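You operate a simulated robot arm through the tools that you are given. There is no shell and no other tool. Be economical: measure what you need, move in short steps, check, and stop when the job is done.

The job below is to be done with a simulated two-armed robot. You get a single attempt, and the scene is never put back.

JOB
Wipe the crumbs out of the liner drawer with the larder pad, then lay the drawer liner in.
Fine: pull the drawer nearly all the way out; pad back on its ring, drawer shut. What is to be rubbed or washed off counts as gone when no trace of it is left.
Where things are to end (x, y in the base frame): drawer liner within 50 mm of [690, -210].

Only the result counts: the job must be done as asked and must still hold three seconds after the hand-in. Knocking over, shifting, dropping, spilling or breaking anything else fails it.

ROBOT AND FRAMES
Two 7-joint arms with two-finger parallel grippers on one trunk, on a base that drives. Base frame: it is fixed to the floor where the robot stands at the start and does not move with it; the origin is under the middle of the robot, x ahead of it, y to its left, z up. Lengths are in mm, angles in degrees, forces in N, time in s.
The left shoulder is at the start at [50, 168, 1157], the right one opposite. With the tool pointing down near the work surface each hand reaches from about 100 to 640 mm from the robot's upright axis, wherever it stands, measured 20 degrees to its own side. Places, roughly: larder pad (8x8x7 cm) [800, 0, 900]; liner drawer [700, -200, 800]; liner drawer floor [700, -300, 700]. Payload 1.57 kg a hand.
The tool frame of a hand sits at the grasp point between the pads (the TCP): z along the fingers, y along the line on which they close. The tips reach 30 mm beyond it. The gripper opens to 80 mm. The fingers are 17 mm wide and 12 mm thick; the gripper's body (40 by 82 mm) begins 80 mm behind the TCP.
Orientation is that of the tool frame in the base frame, as [roll, pitch, yaw] about the fixed x, y, z axes, in that order (R = Rz(yaw) Ry(pitch) Rx(roll)). With the fingers straight down and closing along the base's y, the tool's x points along the base's -x, its y along +y and its z along -z.

CONTROLS
- The arms move only by the tool servo_tool. It takes "left_series", "right_series" or both (then of equal length, played together; a hand with none holds still); each is a list of rows, each a list of 3 entries, a list of its own where there are three numbers: the closure, from 0 (fully open) to 1 (shut), then the shift along the tool's x, y, z in units of 50 mm (1.0 is 50 mm), then the turn, a rotation vector about the tool's x, y, z in units of 5 degrees (1.0 is 5 degrees). In form: [[jaw, [tx, ty, tz], [ax, ay, az]], ...]. A call has 1 to 12 rows; each row shifts and turns the commanded pose from where the row before left it, along the tool's axes as they then stand. A call with a number of a shift or a turn outside -1 to 1 is refused whole. Each row takes 0.2 s and may step no farther than 50 mm and 8.6 degrees from the row before; otherwise, or with a gripper value out of range, the whole call is refused. Where a pose cannot be reached the arm comes as near as it can. A force on the tool above 40 N (or 10 N above the force at the start of the call, whichever is more), or a blocked arm, ends the call early, and 0.2 s more pass. The fingers move at their own pace (about 45 mm/s each) and stop on an object; they squeeze with about 30 N. The grip force told is the motor's: it shows also when the fingers shut on nothing. Time passes only in rows, and 0.2 s behind the last, so rows that do not move let the fingers close. It gives the time, the measured TCP pose, the force on the tool (base axes), the opening and the grip force at its end, in the units of the frame above (readings bear some noise), with the torque about the TCP (base axes, N m) and any sound that the robot's microphone picked up.
- Cameras (640 x 400 px; columns grow to the right, rows downward): "scene" is now at [73.7, 48.4, 1326.7]; the picture's right is [0.83, -0.56, 0.00], its down [-0.51, -0.76, -0.40] and it looks along [0.23, 0.33, -0.92] (base axes); focal length 214 px, centre (320, 200). "left" rides on the left gripper at [72, 7, -122] in its tool frame; the picture's right is [-0.09, 1.00, 0.00], its down [-0.84, -0.08, -0.54] and it looks along [-0.54, -0.05, 0.84] (tool axes); focal length 238 px, centre (320, 200). "right" rides on the right gripper at [72, -7, -122] in its tool frame; the picture's right is [0.09, 1.00, 0.00], its down [-0.84, 0.08, -0.54] and it looks along [-0.54, 0.05, 0.84] (tool axes); focal length 238 px, centre (320, 200). There is no depth. A picture from a camera that has moved, and an enlarged one, comes with that camera's place and axes in the base frame and with its lens.
- snapshot(camera): a new picture of that camera. The clock stands still meanwhile.
- raise_lower(by): slides the trunk up (or, below 0, down) by that many mm; the arms and the scene camera ride with it, the base frame stays. It gives what a move gives, with no picture.
- roll_base(legs): drives the robot by 1 to 6 legs, each [ahead, left, turn to the left] in mm, mm and degrees, along the robot's own axes; the way and the turn of a leg run together, so that a leg with both is an arc; at most 1500 mm and 180 degrees a leg. The arms and the cameras ride along, it lands a little off, and it stops where it bumps. It gives what a move gives.
- head_to(pan, tilt): turns the head with the scene camera to pan (to the left, within 80 degrees either way) and tilt (down, from -29 to 69), counted from straight ahead of the robot. It gives what a move gives.
- inspect(camera, box): a new picture of the part [left, top, right, bottom] of that camera's present view, enlarged. The clock stands still meanwhile.
- sign_off(): hands the job in; it is judged then, once.

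Go step by step. Nothing tells you exact positions but the pictures and the camera data: compare them with the known pose of the tool, close in by small moves and look again before you grip or let go. The budget is 120 turns and 108 pictures, counting those below and the enlarged ones. Unless the task says otherwise, let go and move clear before handing in, and close with one line.

The tools are called after ">>>" by a JSON object that holds its "method" and its "body". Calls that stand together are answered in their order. servo_tool: Moves the arms, as the interface text tells. Its arguments: {"type":"object","properties":{"left_series":{"type":"array","items":{"type":"array"}},"right_series":{"type":"array","items":{"type":"array"}}},"required":[]} The other tools are called the same way: raise_lower (by) slides the trunk up or down; roll_base (legs) drives the base; head_to (pan, tilt) turns the head that bears the scene camera; snapshot (camera) takes a picture; inspect (camera, box) takes an enlarged picture of a part of a camera's view; sign_off () hands the job in.

At the start:

```text
time: 0.0
left_position: [340.6, 68.5, 1245.8]
left_tcp_rot: [180.0, 0.0, 179.9]
left_ft_force: [-0.6, -0.6, 0.2]
left_ft_torque: [-0.02, 0.0, 0.0]
left_finger_gap: 80.0
left_grasp_force: 0.0
right_position: [356.7, -203.8, 1177.0]
right_tcp_rot: [-180.0, 0.1, -179.9]
right_ft_force: [0.5, 0.0, 0.5]
right_ft_torque: [0.0, 0.04, 0.0]
right_finger_gap: 79.9
right_grasp_force: 0.1
trunk travel left (down, up): [-325.0, 118.0]
robot x, y, heading: [1.6, -2.8, -0.2]
head pan, tilt: [56.0, 66.3]
```

scene: 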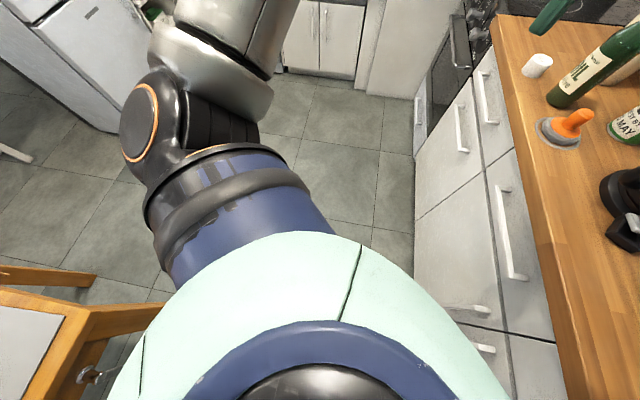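
right: 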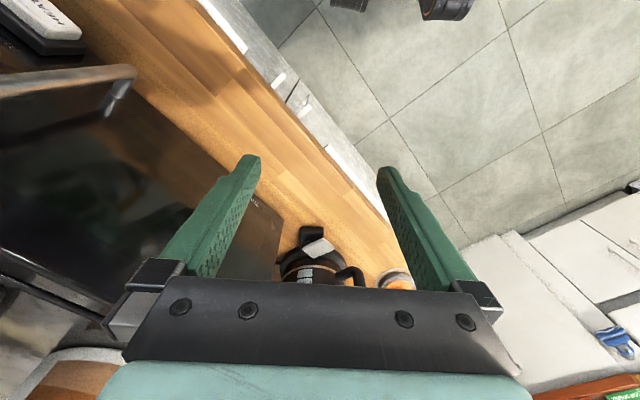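
left: 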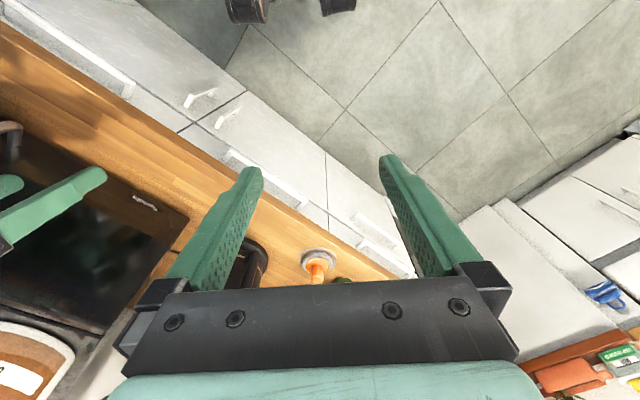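

I see a counter ahead and to the right with cabinets below; I don't yet know where the liner drawer is. I'll turn the head to look straight ahead and down.

>>> {"method": "head_to", "body": {"pan": 0, "tilt": 40}}

>>> {"method": "snapshot", "body": {"camera": "scene"}}

>>> {"method": "head_to", "body": {"pan": -40, "tilt": 45}}

>>> {"method": "snapshot", "body": {"camera": "scene"}}

```text
time: 1.2
left_position: [340.6, 69.6, 1246.0]
left_tcp_rot: [180.0, 0.0, -179.9]
left_ft_force: [-0.3, 0.1, 0.0]
left_ft_torque: [0.02, -0.04, 0.03]
left_finger_gap: 80.0
left_grasp_force: 0.1
right_position: [355.6, -204.5, 1176.6]
right_tcp_rot: [180.0, 0.0, -179.9]
right_ft_force: [0.6, -0.6, 0.4]
right_ft_torque: [-0.01, 0.01, 0.0]
right_finger_gap: 80.3
right_grasp_force: 0.1
trunk travel left (down, up): [-325.0, 118.0]
robot x, y, heading: [1.9, 1.6, -0.0]
head pan, tilt: [0.0, 40.0]
```

```text
104 pictures are left
camera scene: at [125.6, -0.5, 1360.3], right [0.0, -1.0, 0.0], down [-0.64, 0.0, -0.77], along [0.77, 0.0, -0.64], focal length 214 px, centre (320, 200)
```

scene: 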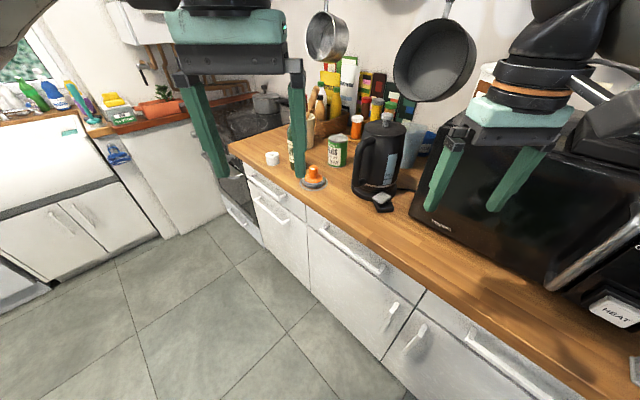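

```text
time: 2.3
left_position: [341.4, 68.0, 1245.5]
left_tcp_rot: [179.9, 0.0, 179.9]
left_ft_force: [0.5, 0.2, 0.5]
left_ft_torque: [-0.01, -0.03, -0.03]
left_finger_gap: 79.9
left_grasp_force: 0.2
right_position: [356.1, -205.3, 1177.2]
right_tcp_rot: [-180.0, -0.1, -180.0]
right_ft_force: [0.2, 0.5, 0.2]
right_ft_torque: [0.01, 0.02, -0.01]
right_finger_gap: 80.1
right_grasp_force: 0.2
trunk travel left (down, up): [-325.0, 118.0]
robot x, y, heading: [-0.2, -3.1, 0.0]
head pan, tilt: [-40.0, 45.0]
```

```text
103 pictures are left
camera scene: at [102.9, -52.8, 1353.1], right [-0.64, -0.77, 0.0], down [-0.54, 0.45, -0.71], along [0.54, -0.45, -0.71], focal length 214 px, centre (320, 200)
```

scene: 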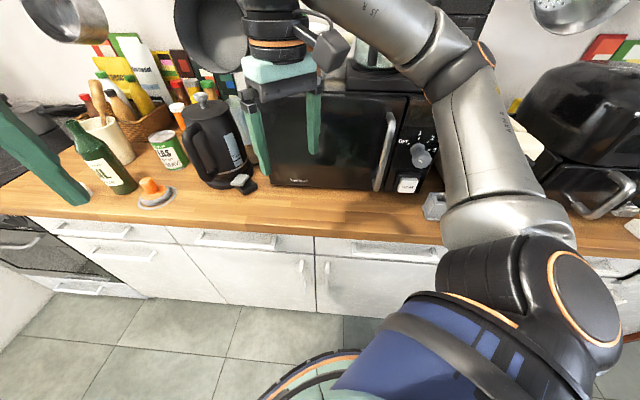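

The counter runs diagonally (front edge about x−y≈640, facing up-left); the grey disc with the orange knob looks like the larder pad, and the liner drawer should be the middle drawer below the kettle. I'll take a zoom and look further to find the liner.

>>> {"method": "inspect", "body": {"camera": "scene", "box": [0, 130, 320, 330]}}

>>> {"method": "head_to", "body": {"pan": -75, "tilt": 35}}

>>> {"method": "snapshot", "body": {"camera": "scene"}}

>>> {"method": "head_to", "body": {"pan": 70, "tilt": 30}}

>>> {"method": "snapshot", "body": {"camera": "scene"}}

```text
2.00 times, centred on (160, 230) of scene
camera zoom: at [102.9, -52.8, 1353.1], right [-0.64, -0.77, 0.0], down [-0.54, 0.45, -0.71], along [0.54, -0.45, -0.71], focal length 429 px, centre (640, 140)
```

zoom: 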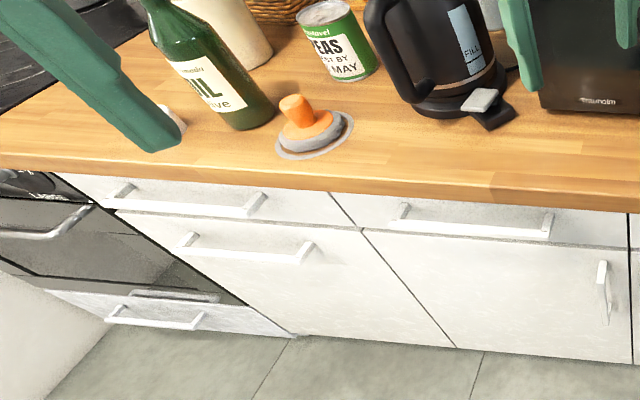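

```text
time: 3.3
left_position: [340.9, 68.6, 1244.6]
left_tcp_rot: [180.0, 0.0, -179.9]
left_ft_force: [0.3, 0.7, 0.6]
left_ft_torque: [0.02, 0.0, 0.0]
left_finger_gap: 80.1
left_grasp_force: 0.1
right_position: [356.4, -204.6, 1177.4]
right_tcp_rot: [179.9, 0.1, -180.0]
right_ft_force: [0.1, 0.2, 0.6]
right_ft_torque: [0.01, -0.02, 0.01]
right_finger_gap: 80.1
right_grasp_force: 0.1
trunk travel left (down, up): [-325.0, 118.0]
robot x, y, heading: [1.3, 1.1, 0.0]
head pan, tilt: [-75.0, 35.0]
```

```text
101 pictures are left
camera scene: at [63.4, -85.6, 1367.9], right [-0.97, -0.26, 0.0], down [-0.15, 0.55, -0.82], along [0.21, -0.79, -0.57], focal length 214 px, centre (320, 200)
```

scene: 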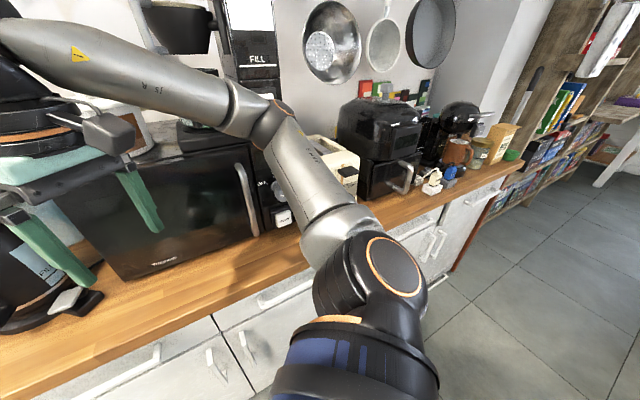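

```text
time: 5.6
left_position: [340.0, 69.4, 1246.3]
left_tcp_rot: [-180.0, 0.0, 180.0]
left_ft_force: [0.6, 0.1, 0.7]
left_ft_torque: [0.0, 0.0, -0.01]
left_finger_gap: 80.1
left_grasp_force: 0.1
right_position: [357.1, -204.6, 1176.7]
right_tcp_rot: [179.9, -0.1, -180.0]
right_ft_force: [-0.9, -0.7, 0.3]
right_ft_torque: [0.04, -0.02, 0.0]
right_finger_gap: 79.9
right_grasp_force: 0.0
trunk travel left (down, up): [-325.0, 118.0]
robot x, y, heading: [2.1, 0.8, 0.1]
head pan, tilt: [70.0, 30.0]
```

```text
100 pictures are left
camera scene: at [71.6, 84.4, 1375.7], right [0.94, -0.34, 0.0], down [-0.17, -0.47, -0.87], along [0.3, 0.81, -0.5], focal length 214 px, centre (320, 200)
```

scene: 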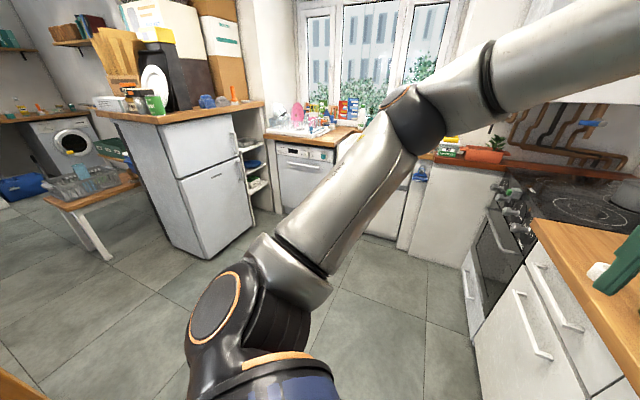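

No liner seen on the counter yet; the first picture showed a wooden table with a pale sheet behind-left. I'll look there.

>>> {"method": "head_to", "body": {"pan": 80, "tilt": 62}}

>>> {"method": "snapshot", "body": {"camera": "scene"}}

```text
time: 6.6
left_position: [340.3, 68.6, 1246.2]
left_tcp_rot: [180.0, 0.1, -179.9]
left_ft_force: [0.4, 0.3, 0.6]
left_ft_torque: [-0.02, -0.02, -0.04]
left_finger_gap: 79.9
left_grasp_force: 0.2
right_position: [355.7, -204.7, 1175.8]
right_tcp_rot: [179.9, 0.0, 180.0]
right_ft_force: [-0.8, 0.3, 0.3]
right_ft_torque: [0.04, 0.04, -0.01]
right_finger_gap: 79.8
right_grasp_force: 0.0
trunk travel left (down, up): [-325.0, 118.0]
robot x, y, heading: [-0.3, -0.8, 0.0]
head pan, tilt: [80.0, 62.0]
```

```text
99 pictures are left
camera scene: at [51.8, 62.8, 1331.3], right [0.98, -0.17, 0.0], down [-0.15, -0.87, -0.47], along [0.08, 0.46, -0.88], focal length 214 px, centre (320, 200)
```

scene: 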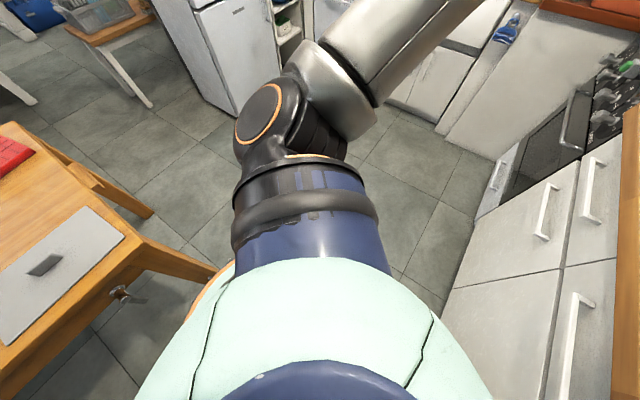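

The drawer liner is the pale 200×300 sheet with a dark tab on the wooden table behind-left (≈[-610,305]). I'll turn to face the counter, shift left in front of the drawer and back off slightly, then look down at drawer and pad.

>>> {"method": "roll_base", "body": {"legs": [[0, 0, -45], [0, 340, 0], [-100, 0, 0]]}}

>>> {"method": "head_to", "body": {"pan": 0, "tilt": 50}}

>>> {"method": "snapshot", "body": {"camera": "scene"}}

>>> {"method": "snapshot", "body": {"camera": "left"}}

```text
time: 11.6
left_position: [460.5, 113.7, 1246.5]
left_tcp_rot: [-180.0, 0.0, 134.5]
left_ft_force: [0.0, 0.0, -0.4]
left_ft_torque: [0.05, -0.01, 0.01]
left_finger_gap: 80.2
left_grasp_force: 0.1
right_position: [277.8, -90.4, 1176.6]
right_tcp_rot: [179.9, 0.0, 134.5]
right_ft_force: [-0.7, 0.5, -0.1]
right_ft_torque: [-0.03, -0.03, -0.03]
right_finger_gap: 80.1
right_grasp_force: 0.0
trunk travel left (down, up): [-325.0, 118.0]
robot x, y, heading: [175.9, 310.8, -45.2]
head pan, tilt: [80.0, 62.0]
```

```text
time: 13.2
left_position: [460.6, 113.6, 1245.8]
left_tcp_rot: [-180.0, 0.0, 134.4]
left_ft_force: [-0.4, -0.3, 0.5]
left_ft_torque: [0.03, -0.01, 0.01]
left_finger_gap: 79.9
left_grasp_force: 0.1
right_position: [276.9, -89.7, 1176.2]
right_tcp_rot: [180.0, 0.0, 134.5]
right_ft_force: [-0.7, -0.4, -0.6]
right_ft_torque: [-0.02, -0.01, 0.0]
right_finger_gap: 79.9
right_grasp_force: 0.0
trunk travel left (down, up): [-325.0, 118.0]
robot x, y, heading: [173.3, 306.7, -45.3]
head pan, tilt: [0.0, 50.0]
```

```text
98 pictures are left
camera scene: at [256.2, 223.5, 1346.1], right [-0.71, -0.7, 0.0], down [-0.54, 0.55, -0.64], along [0.45, -0.46, -0.77], focal length 214 px, centre (320, 200)
```

scene: 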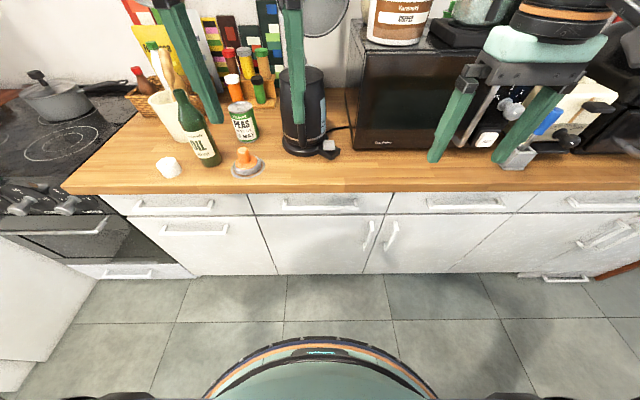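

```text
97 pictures are left
camera left: at [416.5, 168.2, 1368.0], right [0.78, 0.63, 0.0], down [0.53, -0.65, 0.54], along [0.34, -0.42, -0.84], focal length 238 px, centre (320, 200)
```

left: 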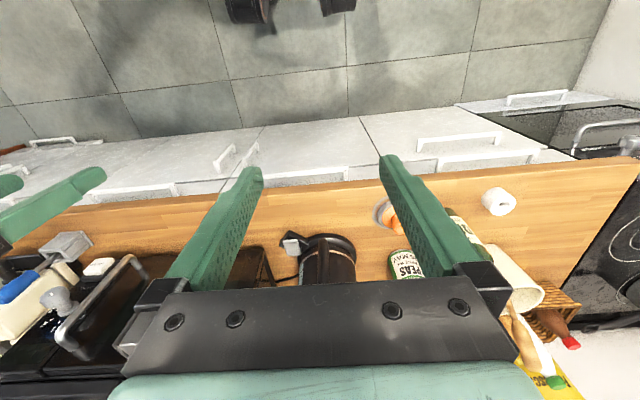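

Facing the counter now; drawer B (handle straight ahead) is the liner drawer and the pad sits left of the kettle around [775,10,~900]. I'll drive 150 mm closer and look from the left hand's camera.

>>> {"method": "roll_base", "body": {"legs": [[150, 0, 0]]}}

>>> {"method": "snapshot", "body": {"camera": "scene"}}

>>> {"method": "snapshot", "body": {"camera": "left"}}

```text
time: 14.5
left_position: [565.5, 6.5, 1244.4]
left_tcp_rot: [-179.9, 0.0, 134.5]
left_ft_force: [0.3, -0.1, 0.5]
left_ft_torque: [0.01, 0.0, 0.01]
left_finger_gap: 80.2
left_grasp_force: 0.1
right_position: [380.9, -194.5, 1176.1]
right_tcp_rot: [-179.9, -0.1, 134.5]
right_ft_force: [0.0, -0.3, -0.2]
right_ft_torque: [0.02, 0.02, 0.0]
right_finger_gap: 79.8
right_grasp_force: 0.1
trunk travel left (down, up): [-325.0, 118.0]
robot x, y, heading: [276.2, 201.0, -45.6]
head pan, tilt: [0.0, 50.0]
```

```text
96 pictures are left
camera scene: at [359.8, 117.9, 1346.0], right [-0.71, -0.7, 0.0], down [-0.54, 0.55, -0.64], along [0.45, -0.46, -0.77], focal length 214 px, centre (320, 200)
```

scene: 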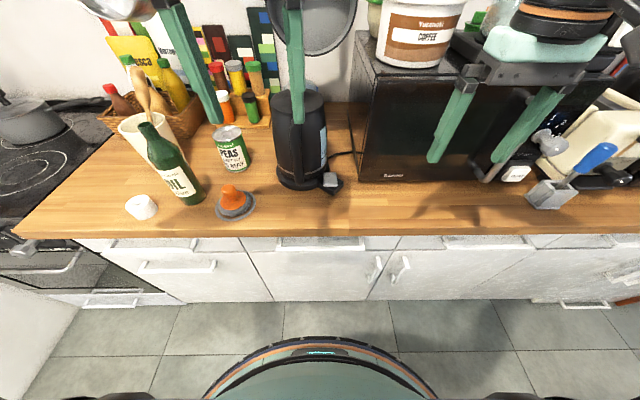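

```text
95 pictures are left
camera left: at [520.1, 62.7, 1367.8], right [0.78, 0.63, 0.0], down [0.53, -0.65, 0.54], along [0.34, -0.42, -0.84], focal length 238 px, centre (320, 200)
```

left: 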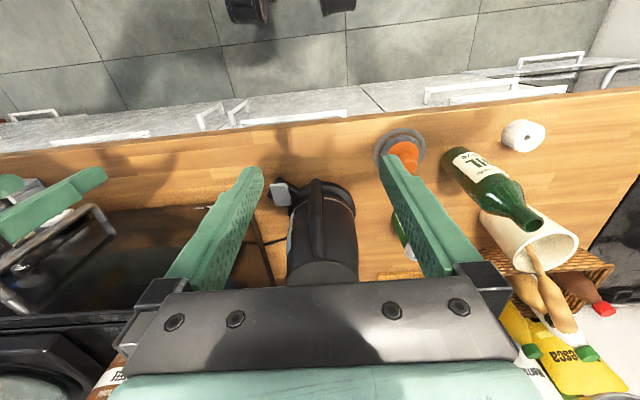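

The pad's disc is at about [763, 28, 895] with the orange knob above. I'll bring the left hand over it at safe height and look.

>>> {"method": "servo_tool", "body": {"left_series": [[0, [-0.49, 0.62, 0.3], [0, 0, 0]], [0, [-0.49, 0.62, 0.3], [0, 0, 0]], [0, [-0.49, 0.62, 0.3], [0, 0, 0]], [0, [-0.49, 0.62, 0.3], [0, 0, 0]], [0, [-0.49, 0.62, 0.3], [0, 0, 0]], [0, [0, 0, 0], [0, 0, 0]]]}}

>>> {"method": "snapshot", "body": {"camera": "left"}}

>>> {"method": "snapshot", "body": {"camera": "scene"}}

```text
time: 15.9
left_position: [760.1, 30.7, 1172.9]
left_tcp_rot: [179.9, -0.1, 134.6]
left_ft_force: [0.2, -0.2, -0.4]
left_ft_torque: [0.01, 0.01, 0.0]
left_finger_gap: 79.7
left_grasp_force: 0.0
right_position: [381.4, -195.0, 1177.3]
right_tcp_rot: [-180.0, -0.1, 134.5]
right_ft_force: [-0.5, -0.5, -1.1]
right_ft_torque: [0.03, 0.0, 0.01]
right_finger_gap: 80.1
right_grasp_force: 0.0
trunk travel left (down, up): [-325.0, 118.0]
robot x, y, heading: [277.3, 204.8, -45.5]
head pan, tilt: [0.0, 50.0]
```

```text
94 pictures are left
camera left: at [715.5, 85.4, 1294.3], right [0.78, 0.63, 0.0], down [0.53, -0.65, 0.54], along [0.34, -0.42, -0.84], focal length 238 px, centre (320, 200)
```

left: 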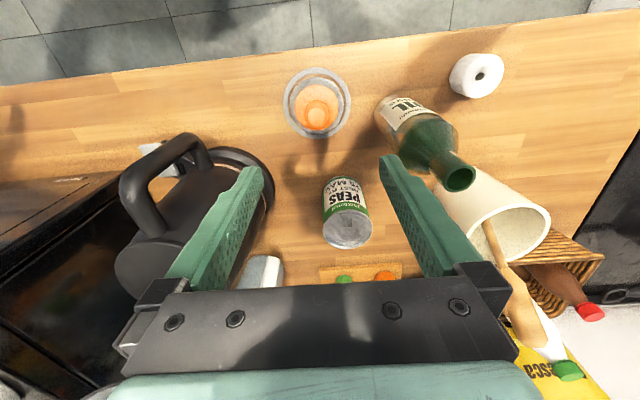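

```text
93 pictures are left
camera scene: at [358.9, 118.5, 1346.2], right [-0.71, -0.7, 0.0], down [-0.54, 0.55, -0.64], along [0.45, -0.46, -0.77], focal length 214 px, centre (320, 200)
```

scene: 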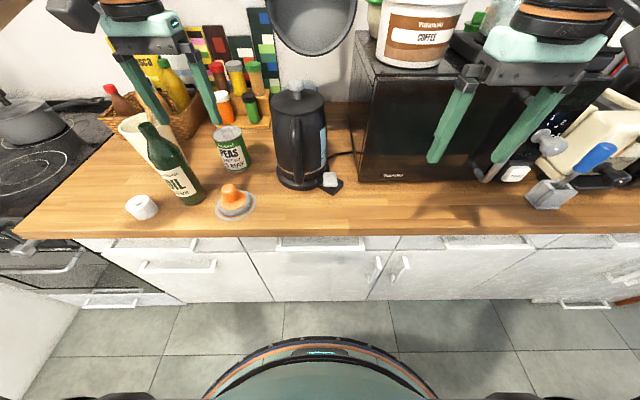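

The hand is almost straight above the pad. Zoom in on the knob to see its shape before descending.

>>> {"method": "inspect", "body": {"camera": "left", "box": [260, 50, 380, 150]}}

>>> {"method": "inspect", "body": {"camera": "scene", "box": [180, 160, 300, 240]}}

```text
4.00 times, centred on (320, 100) of left
camera zoom: at [715.5, 85.4, 1294.3], right [0.78, 0.63, 0.0], down [0.53, -0.65, 0.54], along [0.34, -0.42, -0.84], focal length 953 px, centre (320, 600)
```

zoom: 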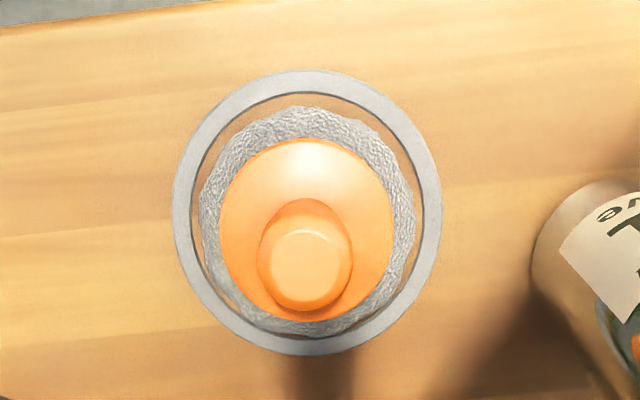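

```text
5.00 times, centred on (240, 200) of scene
camera zoom: at [358.9, 118.5, 1346.2], right [-0.71, -0.7, 0.0], down [-0.54, 0.55, -0.64], along [0.45, -0.46, -0.77], focal length 1072 px, centre (720, 200)
```

zoom: 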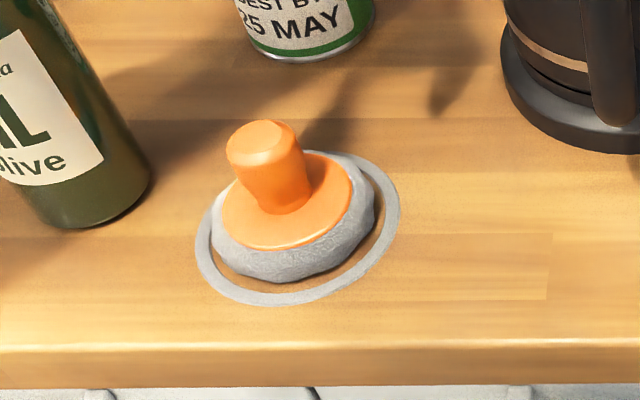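

The pad sits inside a flat ring on the counter (ring centre ≈[760,24], counter ≈z 900), with a waisted knob up to about 970. I'll descend most of the way with small correction, then check.

>>> {"method": "servo_tool", "body": {"left_series": [[0, [-0.14, -0.1, 0.8], [0, 0, 0]], [0, [0, 0, 0.9], [0, 0, 0]], [0, [0, 0, 0.9], [0, 0, 0]], [0, [0, 0, 0.9], [0, 0, 0]], [0, [0, 0, 0], [0, 0, 0]]]}}

>>> {"method": "snapshot", "body": {"camera": "left"}}

>>> {"method": "inspect", "body": {"camera": "scene", "box": [160, 110, 320, 230]}}

```text
time: 17.1
left_position: [764.4, 20.2, 996.0]
left_tcp_rot: [-179.9, 0.0, 134.6]
left_ft_force: [0.2, 0.5, 0.5]
left_ft_torque: [-0.03, -0.01, 0.01]
left_finger_gap: 80.0
left_grasp_force: 0.1
right_position: [379.9, -194.1, 1177.2]
right_tcp_rot: [-180.0, -0.1, 134.5]
right_ft_force: [0.1, 0.5, 0.3]
right_ft_torque: [-0.02, 0.02, -0.02]
right_finger_gap: 80.0
right_grasp_force: 0.0
trunk travel left (down, up): [-325.0, 118.0]
robot x, y, heading: [273.7, 204.3, -45.7]
head pan, tilt: [0.0, 50.0]
```

```text
90 pictures are left
camera left: at [719.2, 74.9, 1117.2], right [0.77, 0.63, 0.0], down [0.53, -0.65, 0.54], along [0.34, -0.42, -0.84], focal length 238 px, centre (320, 200)
```

left: 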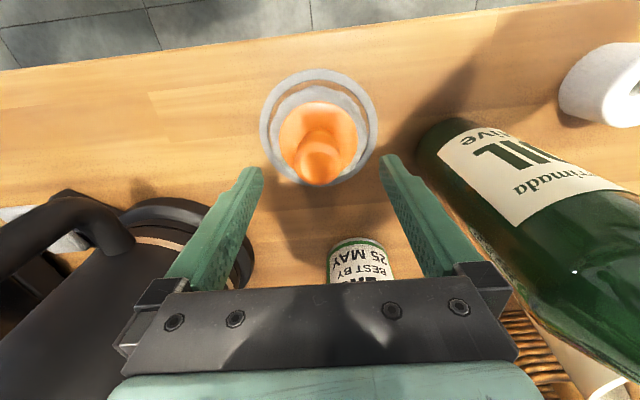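

```text
3.33 times, centred on (240, 170) of scene
camera zoom: at [359.1, 118.5, 1346.2], right [-0.71, -0.7, 0.0], down [-0.54, 0.55, -0.64], along [0.45, -0.46, -0.77], focal length 715 px, centre (587, 300)
```

zoom: 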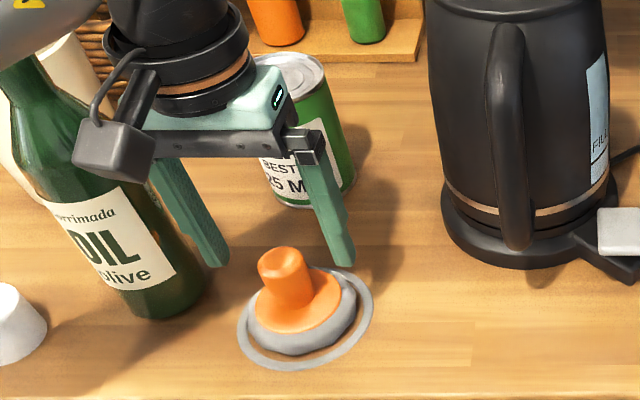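

Fingers straddle the knob centrally and the bottle is well clear. Descend to z≈960 and close.

>>> {"method": "servo_tool", "body": {"left_series": [[0, [0, 0, 0.36], [0, 0, 0]], [0, [0, 0, 0.36], [0, 0, 0]], [0, [0, 0, 0], [0, 0, 0]], [1, [0, 0, 0], [0, 0, 0]], [1, [0, 0, 0], [0, 0, 0]], [1, [0, 0, 0], [0, 0, 0]], [1, [0, 0, 0], [0, 0, 0]], [1, [0, 0, 0], [0, 0, 0]]]}}

>>> {"method": "inspect", "body": {"camera": "scene", "box": [160, 110, 320, 230]}}

```text
time: 18.9
left_position: [764.6, 22.1, 961.8]
left_tcp_rot: [-180.0, 0.3, 134.6]
left_ft_force: [10.0, 8.2, 24.8]
left_ft_torque: [-0.35, 0.37, -0.01]
left_finger_gap: 55.2
left_grasp_force: 30.0
right_position: [380.1, -193.9, 1177.4]
right_tcp_rot: [180.0, 0.2, 134.6]
right_ft_force: [-0.9, -0.1, 1.0]
right_ft_torque: [0.02, 0.01, -0.03]
right_finger_gap: 79.9
right_grasp_force: 0.1
trunk travel left (down, up): [-325.0, 118.0]
robot x, y, heading: [274.4, 201.8, -45.4]
head pan, tilt: [0.0, 50.0]
```

```text
3.33 times, centred on (240, 170) of scene
camera zoom: at [358.3, 120.2, 1346.5], right [-0.71, -0.7, 0.0], down [-0.54, 0.55, -0.64], along [0.45, -0.46, -0.76], focal length 715 px, centre (587, 300)
```

zoom: 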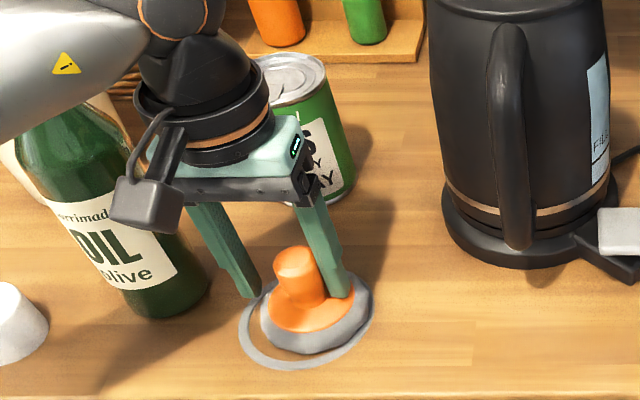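

The fingertips have wedged on the orange flange (gap 55) rather than on the stem. I'll open, rise 20 mm and re-look.

>>> {"method": "servo_tool", "body": {"left_series": [[0, [0, 0, 0], [0, 0, 0]], [0, [0, 0, 0], [0, 0, 0]], [0, [0, 0, 0], [0, 0, 0]], [0, [0, 0, -0.24], [0, 0, 0]], [0, [0, 0, -0.24], [0, 0, 0]], [0, [0, 0, 0], [0, 0, 0]]]}}

>>> {"method": "inspect", "body": {"camera": "scene", "box": [160, 110, 320, 230]}}

>>> {"method": "inspect", "body": {"camera": "left", "box": [160, 0, 480, 200]}}

```text
time: 20.3
left_position: [762.5, 19.5, 984.3]
left_tcp_rot: [-179.9, -0.1, 134.4]
left_ft_force: [-0.1, -0.3, 0.1]
left_ft_torque: [-0.01, 0.01, 0.01]
left_finger_gap: 80.2
left_grasp_force: 0.0
right_position: [380.6, -193.7, 1176.1]
right_tcp_rot: [-179.9, 0.1, 134.5]
right_ft_force: [0.1, -0.2, 0.2]
right_ft_torque: [0.0, 0.02, -0.02]
right_finger_gap: 80.0
right_grasp_force: 0.1
trunk travel left (down, up): [-325.0, 118.0]
robot x, y, heading: [275.4, 202.2, -45.5]
head pan, tilt: [0.0, 50.0]
```

```text
3.33 times, centred on (240, 170) of scene
camera zoom: at [359.2, 118.5, 1346.1], right [-0.71, -0.7, 0.0], down [-0.54, 0.55, -0.64], along [0.45, -0.46, -0.77], focal length 715 px, centre (587, 300)
```

zoom: 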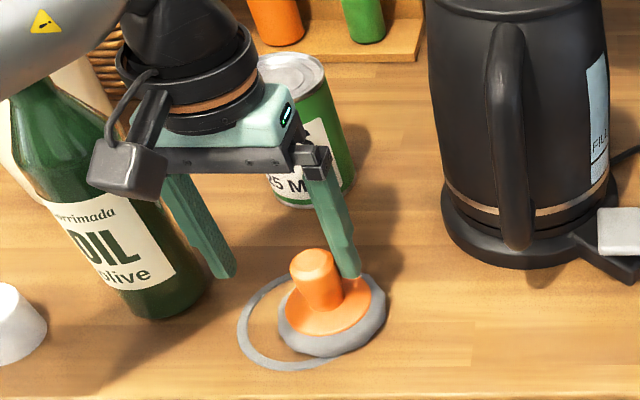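

```text
2.00 times, centred on (320, 100) of left
camera zoom: at [717.8, 74.7, 1105.9], right [0.78, 0.63, 0.0], down [0.53, -0.65, 0.54], along [0.34, -0.42, -0.84], focal length 477 px, centre (320, 400)
```

zoom: 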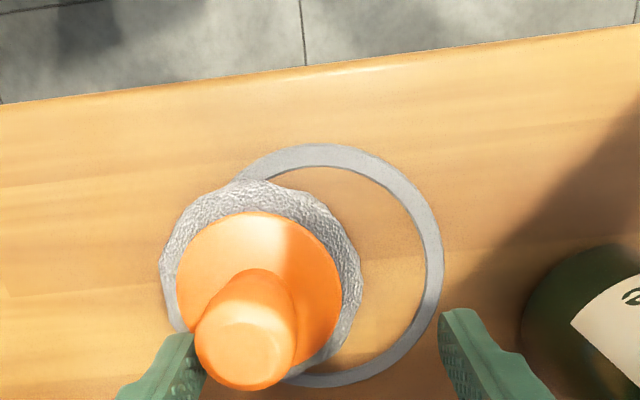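

The pad was nudged about 24 mm to the right and off-centre in its ring; I'll put it back properly later. Shift the hand −24 mm along its y, lower 12 mm and grip the stem.

>>> {"method": "servo_tool", "body": {"left_series": [[0, [0, -0.24, 0], [0, 0, 0]], [0, [0, -0.24, 0], [0, 0, 0]], [0, [0, 0, 0.22], [0, 0, 0]], [0, [0, 0, 0], [0, 0, 0]], [0.5, [0, 0, 0], [0, 0, 0]], [0.5, [0, 0, 0], [0, 0, 0]]]}}

>>> {"method": "inspect", "body": {"camera": "scene", "box": [160, 110, 320, 230]}}

>>> {"method": "inspect", "body": {"camera": "left", "box": [160, 0, 480, 200]}}

```text
time: 21.7
left_position: [745.8, 3.8, 972.9]
left_tcp_rot: [-180.0, 0.0, 134.4]
left_ft_force: [-0.2, -0.3, 0.3]
left_ft_torque: [0.01, -0.02, 0.0]
left_finger_gap: 40.0
left_grasp_force: 0.0
right_position: [380.3, -194.6, 1177.3]
right_tcp_rot: [180.0, 0.0, 134.5]
right_ft_force: [-1.0, 1.1, 0.8]
right_ft_torque: [0.0, -0.02, 0.02]
right_finger_gap: 79.8
right_grasp_force: 0.0
trunk travel left (down, up): [-325.0, 118.0]
robot x, y, heading: [278.8, 206.2, -45.4]
head pan, tilt: [0.0, 50.0]
```

```text
3.33 times, centred on (240, 170) of scene
camera zoom: at [359.2, 118.5, 1346.1], right [-0.71, -0.7, 0.0], down [-0.54, 0.55, -0.64], along [0.45, -0.46, -0.77], focal length 715 px, centre (587, 300)
```

zoom: 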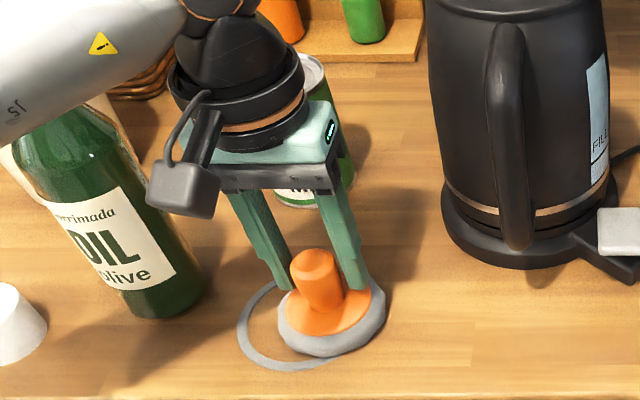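

```text
2.00 times, centred on (320, 100) of left
camera zoom: at [700.4, 59.3, 1094.5], right [0.78, 0.63, 0.0], down [0.53, -0.65, 0.54], along [0.34, -0.42, -0.84], focal length 477 px, centre (320, 400)
```

zoom: 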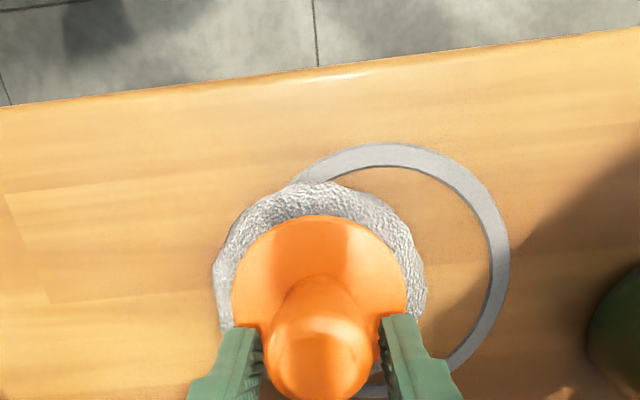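

The knob is between the fingers but about 6 mm nearer to the robot than the finger centreline. Shift back 6 mm and close.

>>> {"method": "servo_tool", "body": {"left_series": [[0.45, [0.13, 0, 0], [0, 0, 0]], [0.45, [0, 0, 0], [0, 0, 0]], [1, [0, 0, 0], [0, 0, 0]], [1, [0, 0, 0], [0, 0, 0]], [1, [0, 0, 0], [0, 0, 0]]]}}

>>> {"method": "inspect", "body": {"camera": "scene", "box": [160, 110, 320, 230]}}

>>> {"method": "inspect", "body": {"camera": "left", "box": [160, 0, 480, 200]}}

```text
time: 22.9
left_position: [740.7, 9.2, 972.4]
left_tcp_rot: [179.9, 0.0, 134.5]
left_ft_force: [-0.4, -0.1, 1.5]
left_ft_torque: [-0.03, 0.05, -0.01]
left_finger_gap: 30.1
left_grasp_force: 30.0
right_position: [380.3, -194.3, 1177.5]
right_tcp_rot: [180.0, 0.1, 134.5]
right_ft_force: [-0.1, 0.3, -0.3]
right_ft_torque: [-0.02, 0.03, 0.04]
right_finger_gap: 79.9
right_grasp_force: 0.1
trunk travel left (down, up): [-325.0, 118.0]
robot x, y, heading: [275.9, 203.5, -45.4]
head pan, tilt: [0.0, 50.0]
```

```text
3.33 times, centred on (240, 170) of scene
camera zoom: at [359.1, 118.5, 1346.2], right [-0.71, -0.7, 0.0], down [-0.54, 0.55, -0.64], along [0.45, -0.46, -0.77], focal length 715 px, centre (587, 300)
```

zoom: 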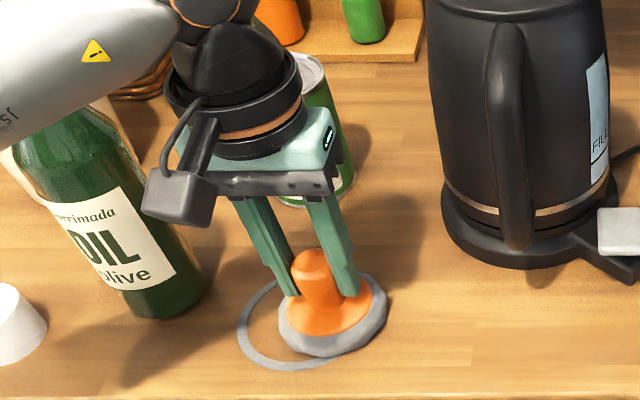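

```text
2.00 times, centred on (320, 100) of left
camera zoom: at [695.7, 63.6, 1094.5], right [0.78, 0.63, 0.0], down [0.53, -0.65, 0.54], along [0.34, -0.42, -0.84], focal length 477 px, centre (320, 400)
```

zoom: 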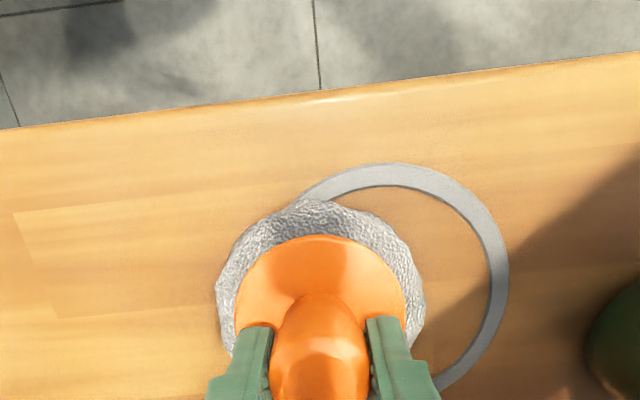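

The stem is gripped (gap 30 mm). I'll lift the pad, bring it back in front of the robot, back off 200 mm, and look at the drawer front and handle.

>>> {"method": "servo_tool", "body": {"left_series": [[1, [0, 0, -0.5], [0, 0, 0]], [1, [0, 0, -0.9], [0, 0, 0]], [1, [0, 0, -0.9], [0, 0, 0]], [1, [0, 0, -0.9], [0, 0, 0]], [1, [0.8, 0, -0.4], [0, 0, 0]], [1, [0.9, 0, 0], [0, 0, 0]], [1, [0.9, 0, 0], [0, 0, 0]]]}}

>>> {"method": "roll_base", "body": {"legs": [[-220, 0, 0]]}}

>>> {"method": "snapshot", "body": {"camera": "scene"}}

>>> {"method": "snapshot", "body": {"camera": "right"}}

```text
time: 24.5
left_position: [647.5, 102.0, 1152.0]
left_tcp_rot: [180.0, -0.1, 134.5]
left_ft_force: [-0.4, 0.1, -1.0]
left_ft_torque: [-0.01, 0.0, 0.01]
left_finger_gap: 29.5
left_grasp_force: 29.9
right_position: [378.9, -194.8, 1176.7]
right_tcp_rot: [180.0, -0.1, 134.4]
right_ft_force: [-0.3, -0.1, -0.2]
right_ft_torque: [0.03, 0.0, 0.01]
right_finger_gap: 79.9
right_grasp_force: 0.2
trunk travel left (down, up): [-325.0, 118.0]
robot x, y, heading: [274.8, 200.4, -45.5]
head pan, tilt: [0.0, 50.0]
```

```text
time: 26.2
left_position: [492.9, 258.0, 1152.3]
left_tcp_rot: [180.0, 0.0, 134.3]
left_ft_force: [0.5, 0.3, 0.3]
left_ft_torque: [0.03, -0.02, -0.02]
left_finger_gap: 29.5
left_grasp_force: 30.4
right_position: [226.1, -38.7, 1178.1]
right_tcp_rot: [-180.0, 0.0, 134.4]
right_ft_force: [-0.7, -0.6, -0.5]
right_ft_torque: [0.04, -0.03, -0.05]
right_finger_gap: 79.8
right_grasp_force: 0.1
trunk travel left (down, up): [-325.0, 118.0]
robot x, y, heading: [123.4, 358.2, -45.4]
head pan, tilt: [0.0, 50.0]
```

```text
81 pictures are left
camera scene: at [205.0, 275.5, 1346.2], right [-0.71, -0.7, 0.0], down [-0.54, 0.55, -0.64], along [0.45, -0.46, -0.77], focal length 214 px, centre (320, 200)
```

scene: 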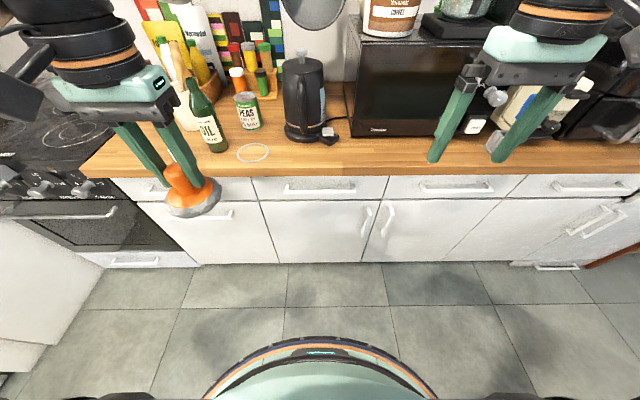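

```text
80 pictures are left
camera right: at [170.0, 9.3, 1298.1], right [0.65, 0.76, 0.0], down [0.64, -0.54, 0.54], along [0.41, -0.35, -0.84], focal length 238 px, centre (320, 200)
```

right: 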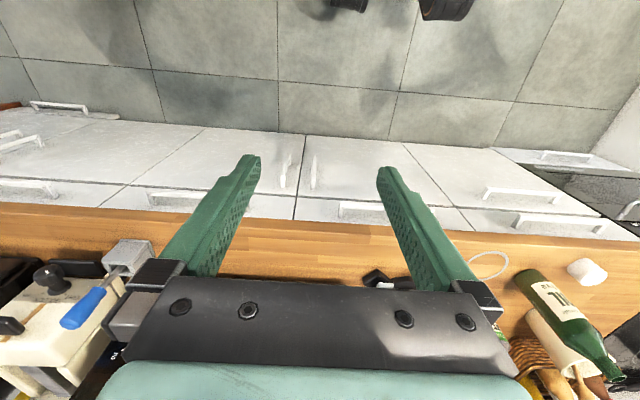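

The drawer B handle is visible at scene (320,188). Zoom in for precise handle geometry.

>>> {"method": "inspect", "body": {"camera": "scene", "box": [240, 140, 400, 240]}}

>>> {"method": "inspect", "body": {"camera": "right", "box": [280, 160, 440, 260]}}

```text
4.00 times, centred on (320, 190) of scene
camera zoom: at [205.0, 275.5, 1346.2], right [-0.71, -0.7, 0.0], down [-0.54, 0.55, -0.64], along [0.45, -0.46, -0.77], focal length 858 px, centre (320, 240)
```

zoom: 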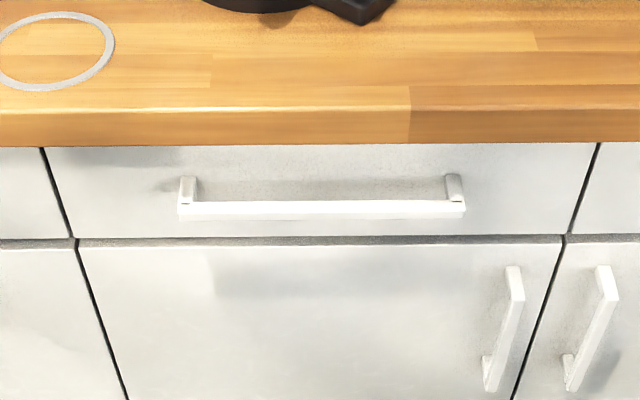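

```text
4.00 times, centred on (360, 210) of right
camera zoom: at [170.0, 9.3, 1298.1], right [0.65, 0.76, 0.0], down [0.64, -0.54, 0.54], along [0.41, -0.35, -0.84], focal length 953 px, centre (160, 160)
```

zoom: 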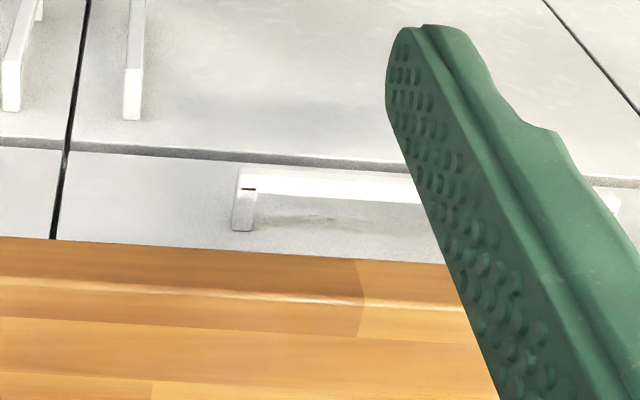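

The handle bar is about 250 mm long at z≈785, flush beneath the worktop edge, so I need the right hand pointing forward with fingers closing vertically. I'll move the right hand forward 100 mm and reorient it over two calls.

>>> {"method": "servo_tool", "body": {"right_series": [[0, [-1, 0, 0], [0, 0, 0]], [0, [-1, 0, 0], [0, 0, 0]], [0, [0, 0, 0], [-0.9238, -0.9238, 0.9238]], [0, [0, 0, 0], [-0.9238, -0.9238, 0.9238]], [0, [0, 0, 0], [-0.9238, -0.9238, 0.9238]], [0, [0, 0, 0], [-0.9238, -0.9238, 0.9238]], [0, [0, 0, 0], [-0.9238, -0.9238, 0.9238]], [0, [0, 0, 0], [-0.9238, -0.9238, 0.9238]], [0, [0, 0, 0], [-0.9238, -0.9238, 0.9238]], [0, [0, 0, 0], [0, 0, 0]]]}}

>>> {"method": "servo_tool", "body": {"right_series": [[0, [0, 0, 0], [-0.9238, -0.9238, 0.9238]], [0, [0, 0, 0], [-0.9238, -0.9238, 0.9238]], [0, [0, 0, 0], [-0.9238, -0.9238, 0.9238]], [0, [0, 0, 0], [-0.9238, -0.9238, 0.9238]], [0, [0, 0, 0], [-0.9238, -0.9238, 0.9238]], [0, [0, 0, 0], [-0.9238, -0.9238, 0.9238]], [0, [0, 0, 0], [-0.9238, -0.9238, 0.9238]], [0, [0, 0, 0], [-0.9238, -0.9238, 0.9238]], [0, [0, 0, 0], [0, 0, 0]]]}}

>>> {"method": "snapshot", "body": {"camera": "scene"}}

```text
time: 28.4
left_position: [494.6, 257.3, 1152.2]
left_tcp_rot: [-179.9, 0.0, 134.4]
left_ft_force: [-0.7, -0.4, -0.4]
left_ft_torque: [0.02, 0.02, 0.01]
left_finger_gap: 29.5
left_grasp_force: 29.8
right_position: [296.3, -109.7, 1176.7]
right_tcp_rot: [138.4, 19.4, 92.8]
right_ft_force: [0.1, -0.1, 0.6]
right_ft_torque: [-0.02, 0.01, 0.0]
right_finger_gap: 80.2
right_grasp_force: 0.0
trunk travel left (down, up): [-325.0, 118.0]
robot x, y, heading: [124.8, 358.9, -45.6]
head pan, tilt: [0.0, 50.0]
```

```text
time: 30.4
left_position: [494.7, 257.1, 1153.2]
left_tcp_rot: [180.0, 0.0, 134.5]
left_ft_force: [-1.2, 0.0, -0.7]
left_ft_torque: [0.02, -0.03, 0.03]
left_finger_gap: 29.6
left_grasp_force: 30.0
right_position: [307.8, -121.9, 1180.7]
right_tcp_rot: [94.8, 4.4, 49.2]
right_ft_force: [-0.3, 0.8, -0.2]
right_ft_torque: [-0.02, 0.01, -0.01]
right_finger_gap: 79.8
right_grasp_force: 0.1
right hand out of reach, approached as far as the arm can: row 6, 7, 8
trunk travel left (down, up): [-325.0, 118.0]
robot x, y, heading: [121.8, 358.5, -45.6]
head pan, tilt: [0.0, 50.0]
```

```text
77 pictures are left
camera scene: at [205.5, 275.1, 1346.2], right [-0.71, -0.7, 0.0], down [-0.54, 0.55, -0.64], along [0.45, -0.46, -0.77], focal length 214 px, centre (320, 200)
```

scene: 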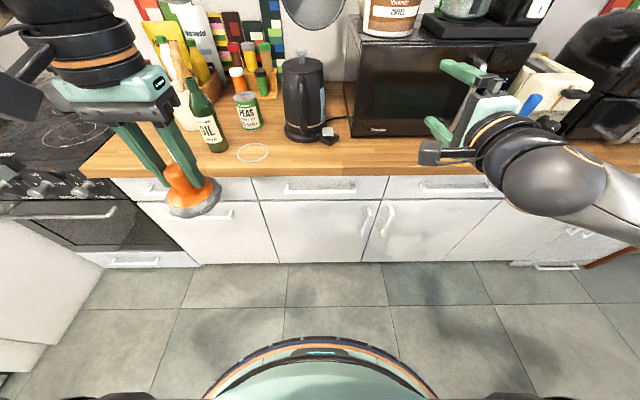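

The hand is nearly horizontal (a few degrees short). Lower it to handle height and shift toward the bar, staying clear in front.

>>> {"method": "servo_tool", "body": {"right_series": [[0, [0.34, -0.88, 0], [0, 0, 0]], [0, [0.34, -0.88, 0], [0, 0, 0]], [0, [0.34, -0.88, 0], [0, 0, 0]], [0, [0.34, -0.88, 0], [0, 0, 0]], [0, [0.34, -0.88, 0], [0, 0, 0]], [0, [0.34, -0.88, 0], [0, 0, 0]], [0, [0.34, -0.88, 0], [0, 0, 0]], [0, [0.34, -0.88, 0], [0, 0, 0]], [0, [0.34, -0.88, 0], [0, 0, 0]], [0, [0, 0, 0], [0, 0, 0]]]}}

>>> {"method": "inspect", "body": {"camera": "scene", "box": [220, 120, 540, 320]}}

>>> {"method": "snapshot", "body": {"camera": "right"}}

```text
time: 32.6
left_position: [494.9, 256.5, 1150.6]
left_tcp_rot: [180.0, 0.0, 134.4]
left_ft_force: [-0.3, -0.1, 0.2]
left_ft_torque: [-0.03, 0.01, -0.01]
left_finger_gap: 29.5
left_grasp_force: 30.0
right_position: [309.0, -121.8, 1179.1]
right_tcp_rot: [94.8, 4.5, 49.2]
right_ft_force: [0.5, 0.8, 0.8]
right_ft_torque: [-0.02, 0.01, 0.02]
right_finger_gap: 80.1
right_grasp_force: 0.2
right hand out of reach, approached as far as the arm can: row 1, 2, 3, 4, 5, 6, 7, 8, 9
trunk travel left (down, up): [-325.0, 118.0]
robot x, y, heading: [124.0, 359.5, -45.5]
head pan, tilt: [0.0, 50.0]
```

```text
2.00 times, centred on (380, 220) of scene
camera zoom: at [205.5, 275.0, 1346.1], right [-0.71, -0.7, 0.0], down [-0.54, 0.55, -0.64], along [0.45, -0.46, -0.77], focal length 429 px, centre (200, 160)
```

zoom: 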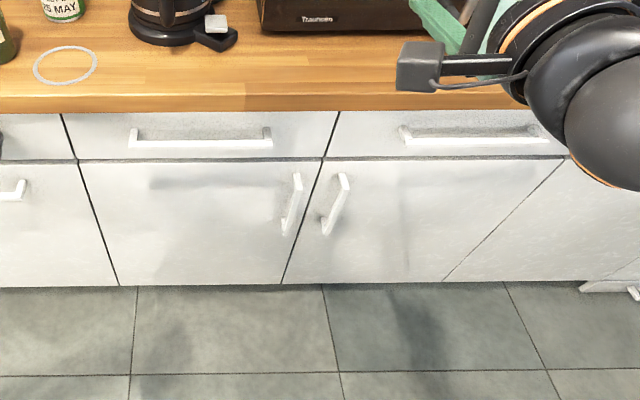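

```text
75 pictures are left
camera right: at [261.3, 13.3, 1177.9], right [0.17, 0.07, 0.98], down [-0.94, -0.28, 0.19], along [0.28, -0.96, 0.02], focal length 238 px, centre (320, 200)
```

right: 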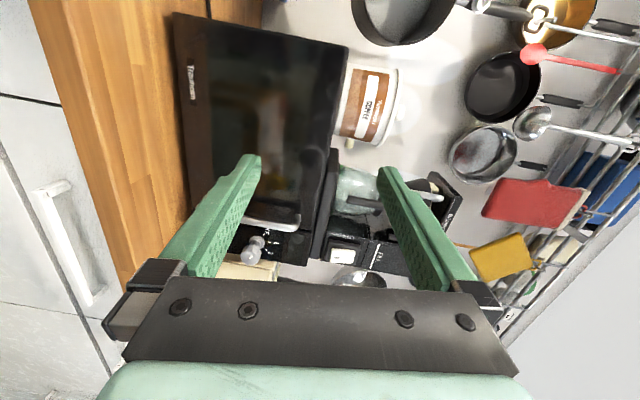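

The arm is at a wrist limit. I'll tilt the hand back to about 45° (fingers forward-down), which still suits the bar, and then descend.

>>> {"method": "servo_tool", "body": {"right_series": [[0, [0, 0, 0], [1, 0, 0]], [0, [0, 0, 0], [1, 0, 0]], [0, [0, 0, 0], [1, 0, 0]], [0, [0, 0, 0], [1, 0, 0]], [0, [0, 0, 0], [1, 0, 0]], [0, [0, 0, 0], [1, 0, 0]], [0, [0, 0, 0], [1, 0, 0]], [0, [0, 0, 0], [1, 0, 0]], [0, [0, 0, 0], [0, 0, 0]]]}}

```text
time: 34.6
left_position: [494.7, 256.4, 1151.2]
left_tcp_rot: [180.0, -0.1, 134.4]
left_ft_force: [-1.0, 1.2, -0.5]
left_ft_torque: [-0.01, -0.02, -0.03]
left_finger_gap: 29.5
left_grasp_force: 30.4
right_position: [307.2, -119.4, 1180.8]
right_tcp_rot: [134.9, 4.4, 49.2]
right_ft_force: [-0.9, -0.7, -0.2]
right_ft_torque: [0.01, 0.01, 0.03]
right_finger_gap: 79.9
right_grasp_force: 0.1
trunk travel left (down, up): [-325.0, 118.0]
robot x, y, heading: [121.2, 361.9, -45.6]
head pan, tilt: [0.0, 50.0]
```

Reached 45°. Now lower ~395 mm and shift ~150 mm left to in front of the bar.

>>> {"method": "servo_tool", "body": {"right_series": [[0, [0.398, -0.582, 0.62], [0, 0, 0]], [0, [0.398, -0.582, 0.62], [0, 0, 0]], [0, [0.398, -0.582, 0.62], [0, 0, 0]], [0, [0.398, -0.582, 0.62], [0, 0, 0]], [0, [0.398, -0.582, 0.62], [0, 0, 0]], [0, [0.398, -0.582, 0.62], [0, 0, 0]], [0, [0.398, -0.582, 0.62], [0, 0, 0]], [0, [0.398, -0.582, 0.62], [0, 0, 0]], [0, [0.398, -0.582, 0.62], [0, 0, 0]], [0, [0, 0, 0], [0, 0, 0]]]}}

>>> {"method": "snapshot", "body": {"camera": "scene"}}

```text
time: 36.8
left_position: [495.0, 257.5, 1151.7]
left_tcp_rot: [179.9, -0.1, 134.3]
left_ft_force: [0.6, 0.5, -0.3]
left_ft_torque: [-0.02, 0.0, 0.02]
left_finger_gap: 29.6
left_grasp_force: 29.9
right_position: [413.8, -16.1, 785.3]
right_tcp_rot: [134.9, 4.5, 49.1]
right_ft_force: [0.6, -0.1, 0.5]
right_ft_torque: [0.02, 0.01, -0.02]
right_finger_gap: 80.1
right_grasp_force: 0.1
trunk travel left (down, up): [-325.0, 118.0]
robot x, y, heading: [123.9, 357.3, -45.9]
head pan, tilt: [0.0, 50.0]
```

```text
74 pictures are left
camera scene: at [205.3, 275.0, 1346.2], right [-0.71, -0.7, 0.0], down [-0.54, 0.55, -0.64], along [0.45, -0.46, -0.77], focal length 214 px, centre (320, 200)
```

scene: 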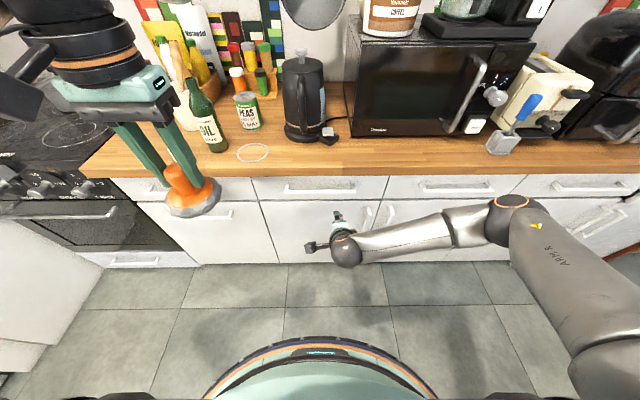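

The arm reaches well down here. Tilt to ~65–70° from vertical and level the yaw, then look from the wrist camera.

>>> {"method": "servo_tool", "body": {"right_series": [[0.3, [0, 0, 0], [-0.9, 0, 0.26]], [0.3, [0, 0, 0], [-0.9, 0, 0.26]], [0.3, [0, 0, 0], [-0.9, 0, 0.26]], [0.3, [0, 0, 0], [-0.9, 0, 0.26]], [0.3, [0, 0, 0], [-0.9, 0, 0.26]], [0.3, [0, 0, 0], [0, 0, 0]]]}}

>>> {"method": "snapshot", "body": {"camera": "right"}}

>>> {"method": "inspect", "body": {"camera": "scene", "box": [240, 140, 400, 240]}}

```text
time: 38.2
left_position: [493.1, 257.0, 1152.6]
left_tcp_rot: [180.0, 0.1, 134.5]
left_ft_force: [0.3, 0.4, 0.1]
left_ft_torque: [-0.01, 0.04, -0.01]
left_finger_gap: 29.5
left_grasp_force: 30.2
right_position: [437.6, 6.2, 808.8]
right_tcp_rot: [112.3, -0.9, 45.3]
right_ft_force: [-0.6, 0.7, 0.9]
right_ft_torque: [0.01, -0.09, -0.01]
right_finger_gap: 56.0
right_grasp_force: 0.0
right hand out of reach, approached as far as the arm can: row 4, 5
trunk travel left (down, up): [-325.0, 118.0]
robot x, y, heading: [124.2, 360.5, -45.4]
head pan, tilt: [0.0, 50.0]
```

```text
73 pictures are left
camera right: at [404.5, 136.6, 849.4], right [0.32, -0.21, 0.92], down [-0.93, -0.27, 0.27], along [0.19, -0.94, -0.28], focal length 238 px, centre (320, 200)
```

right: 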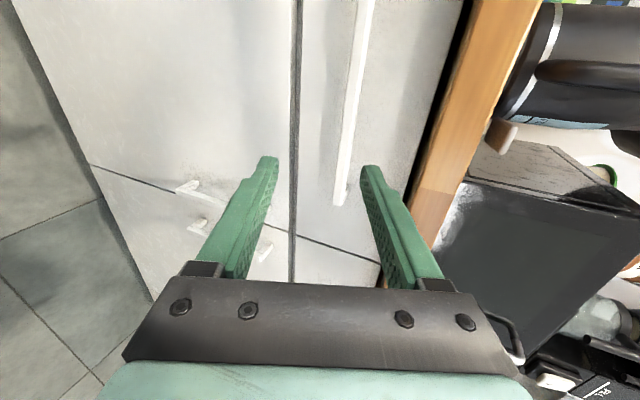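

```text
4.00 times, centred on (320, 190) of scene
camera zoom: at [205.4, 275.0, 1346.1], right [-0.71, -0.7, 0.0], down [-0.54, 0.55, -0.64], along [0.45, -0.46, -0.77], focal length 858 px, centre (320, 240)
```

zoom: 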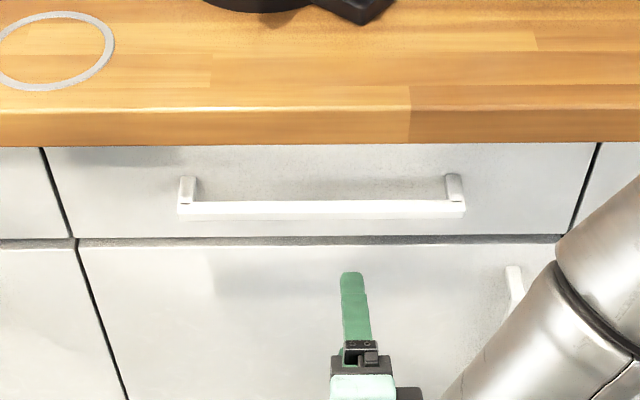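

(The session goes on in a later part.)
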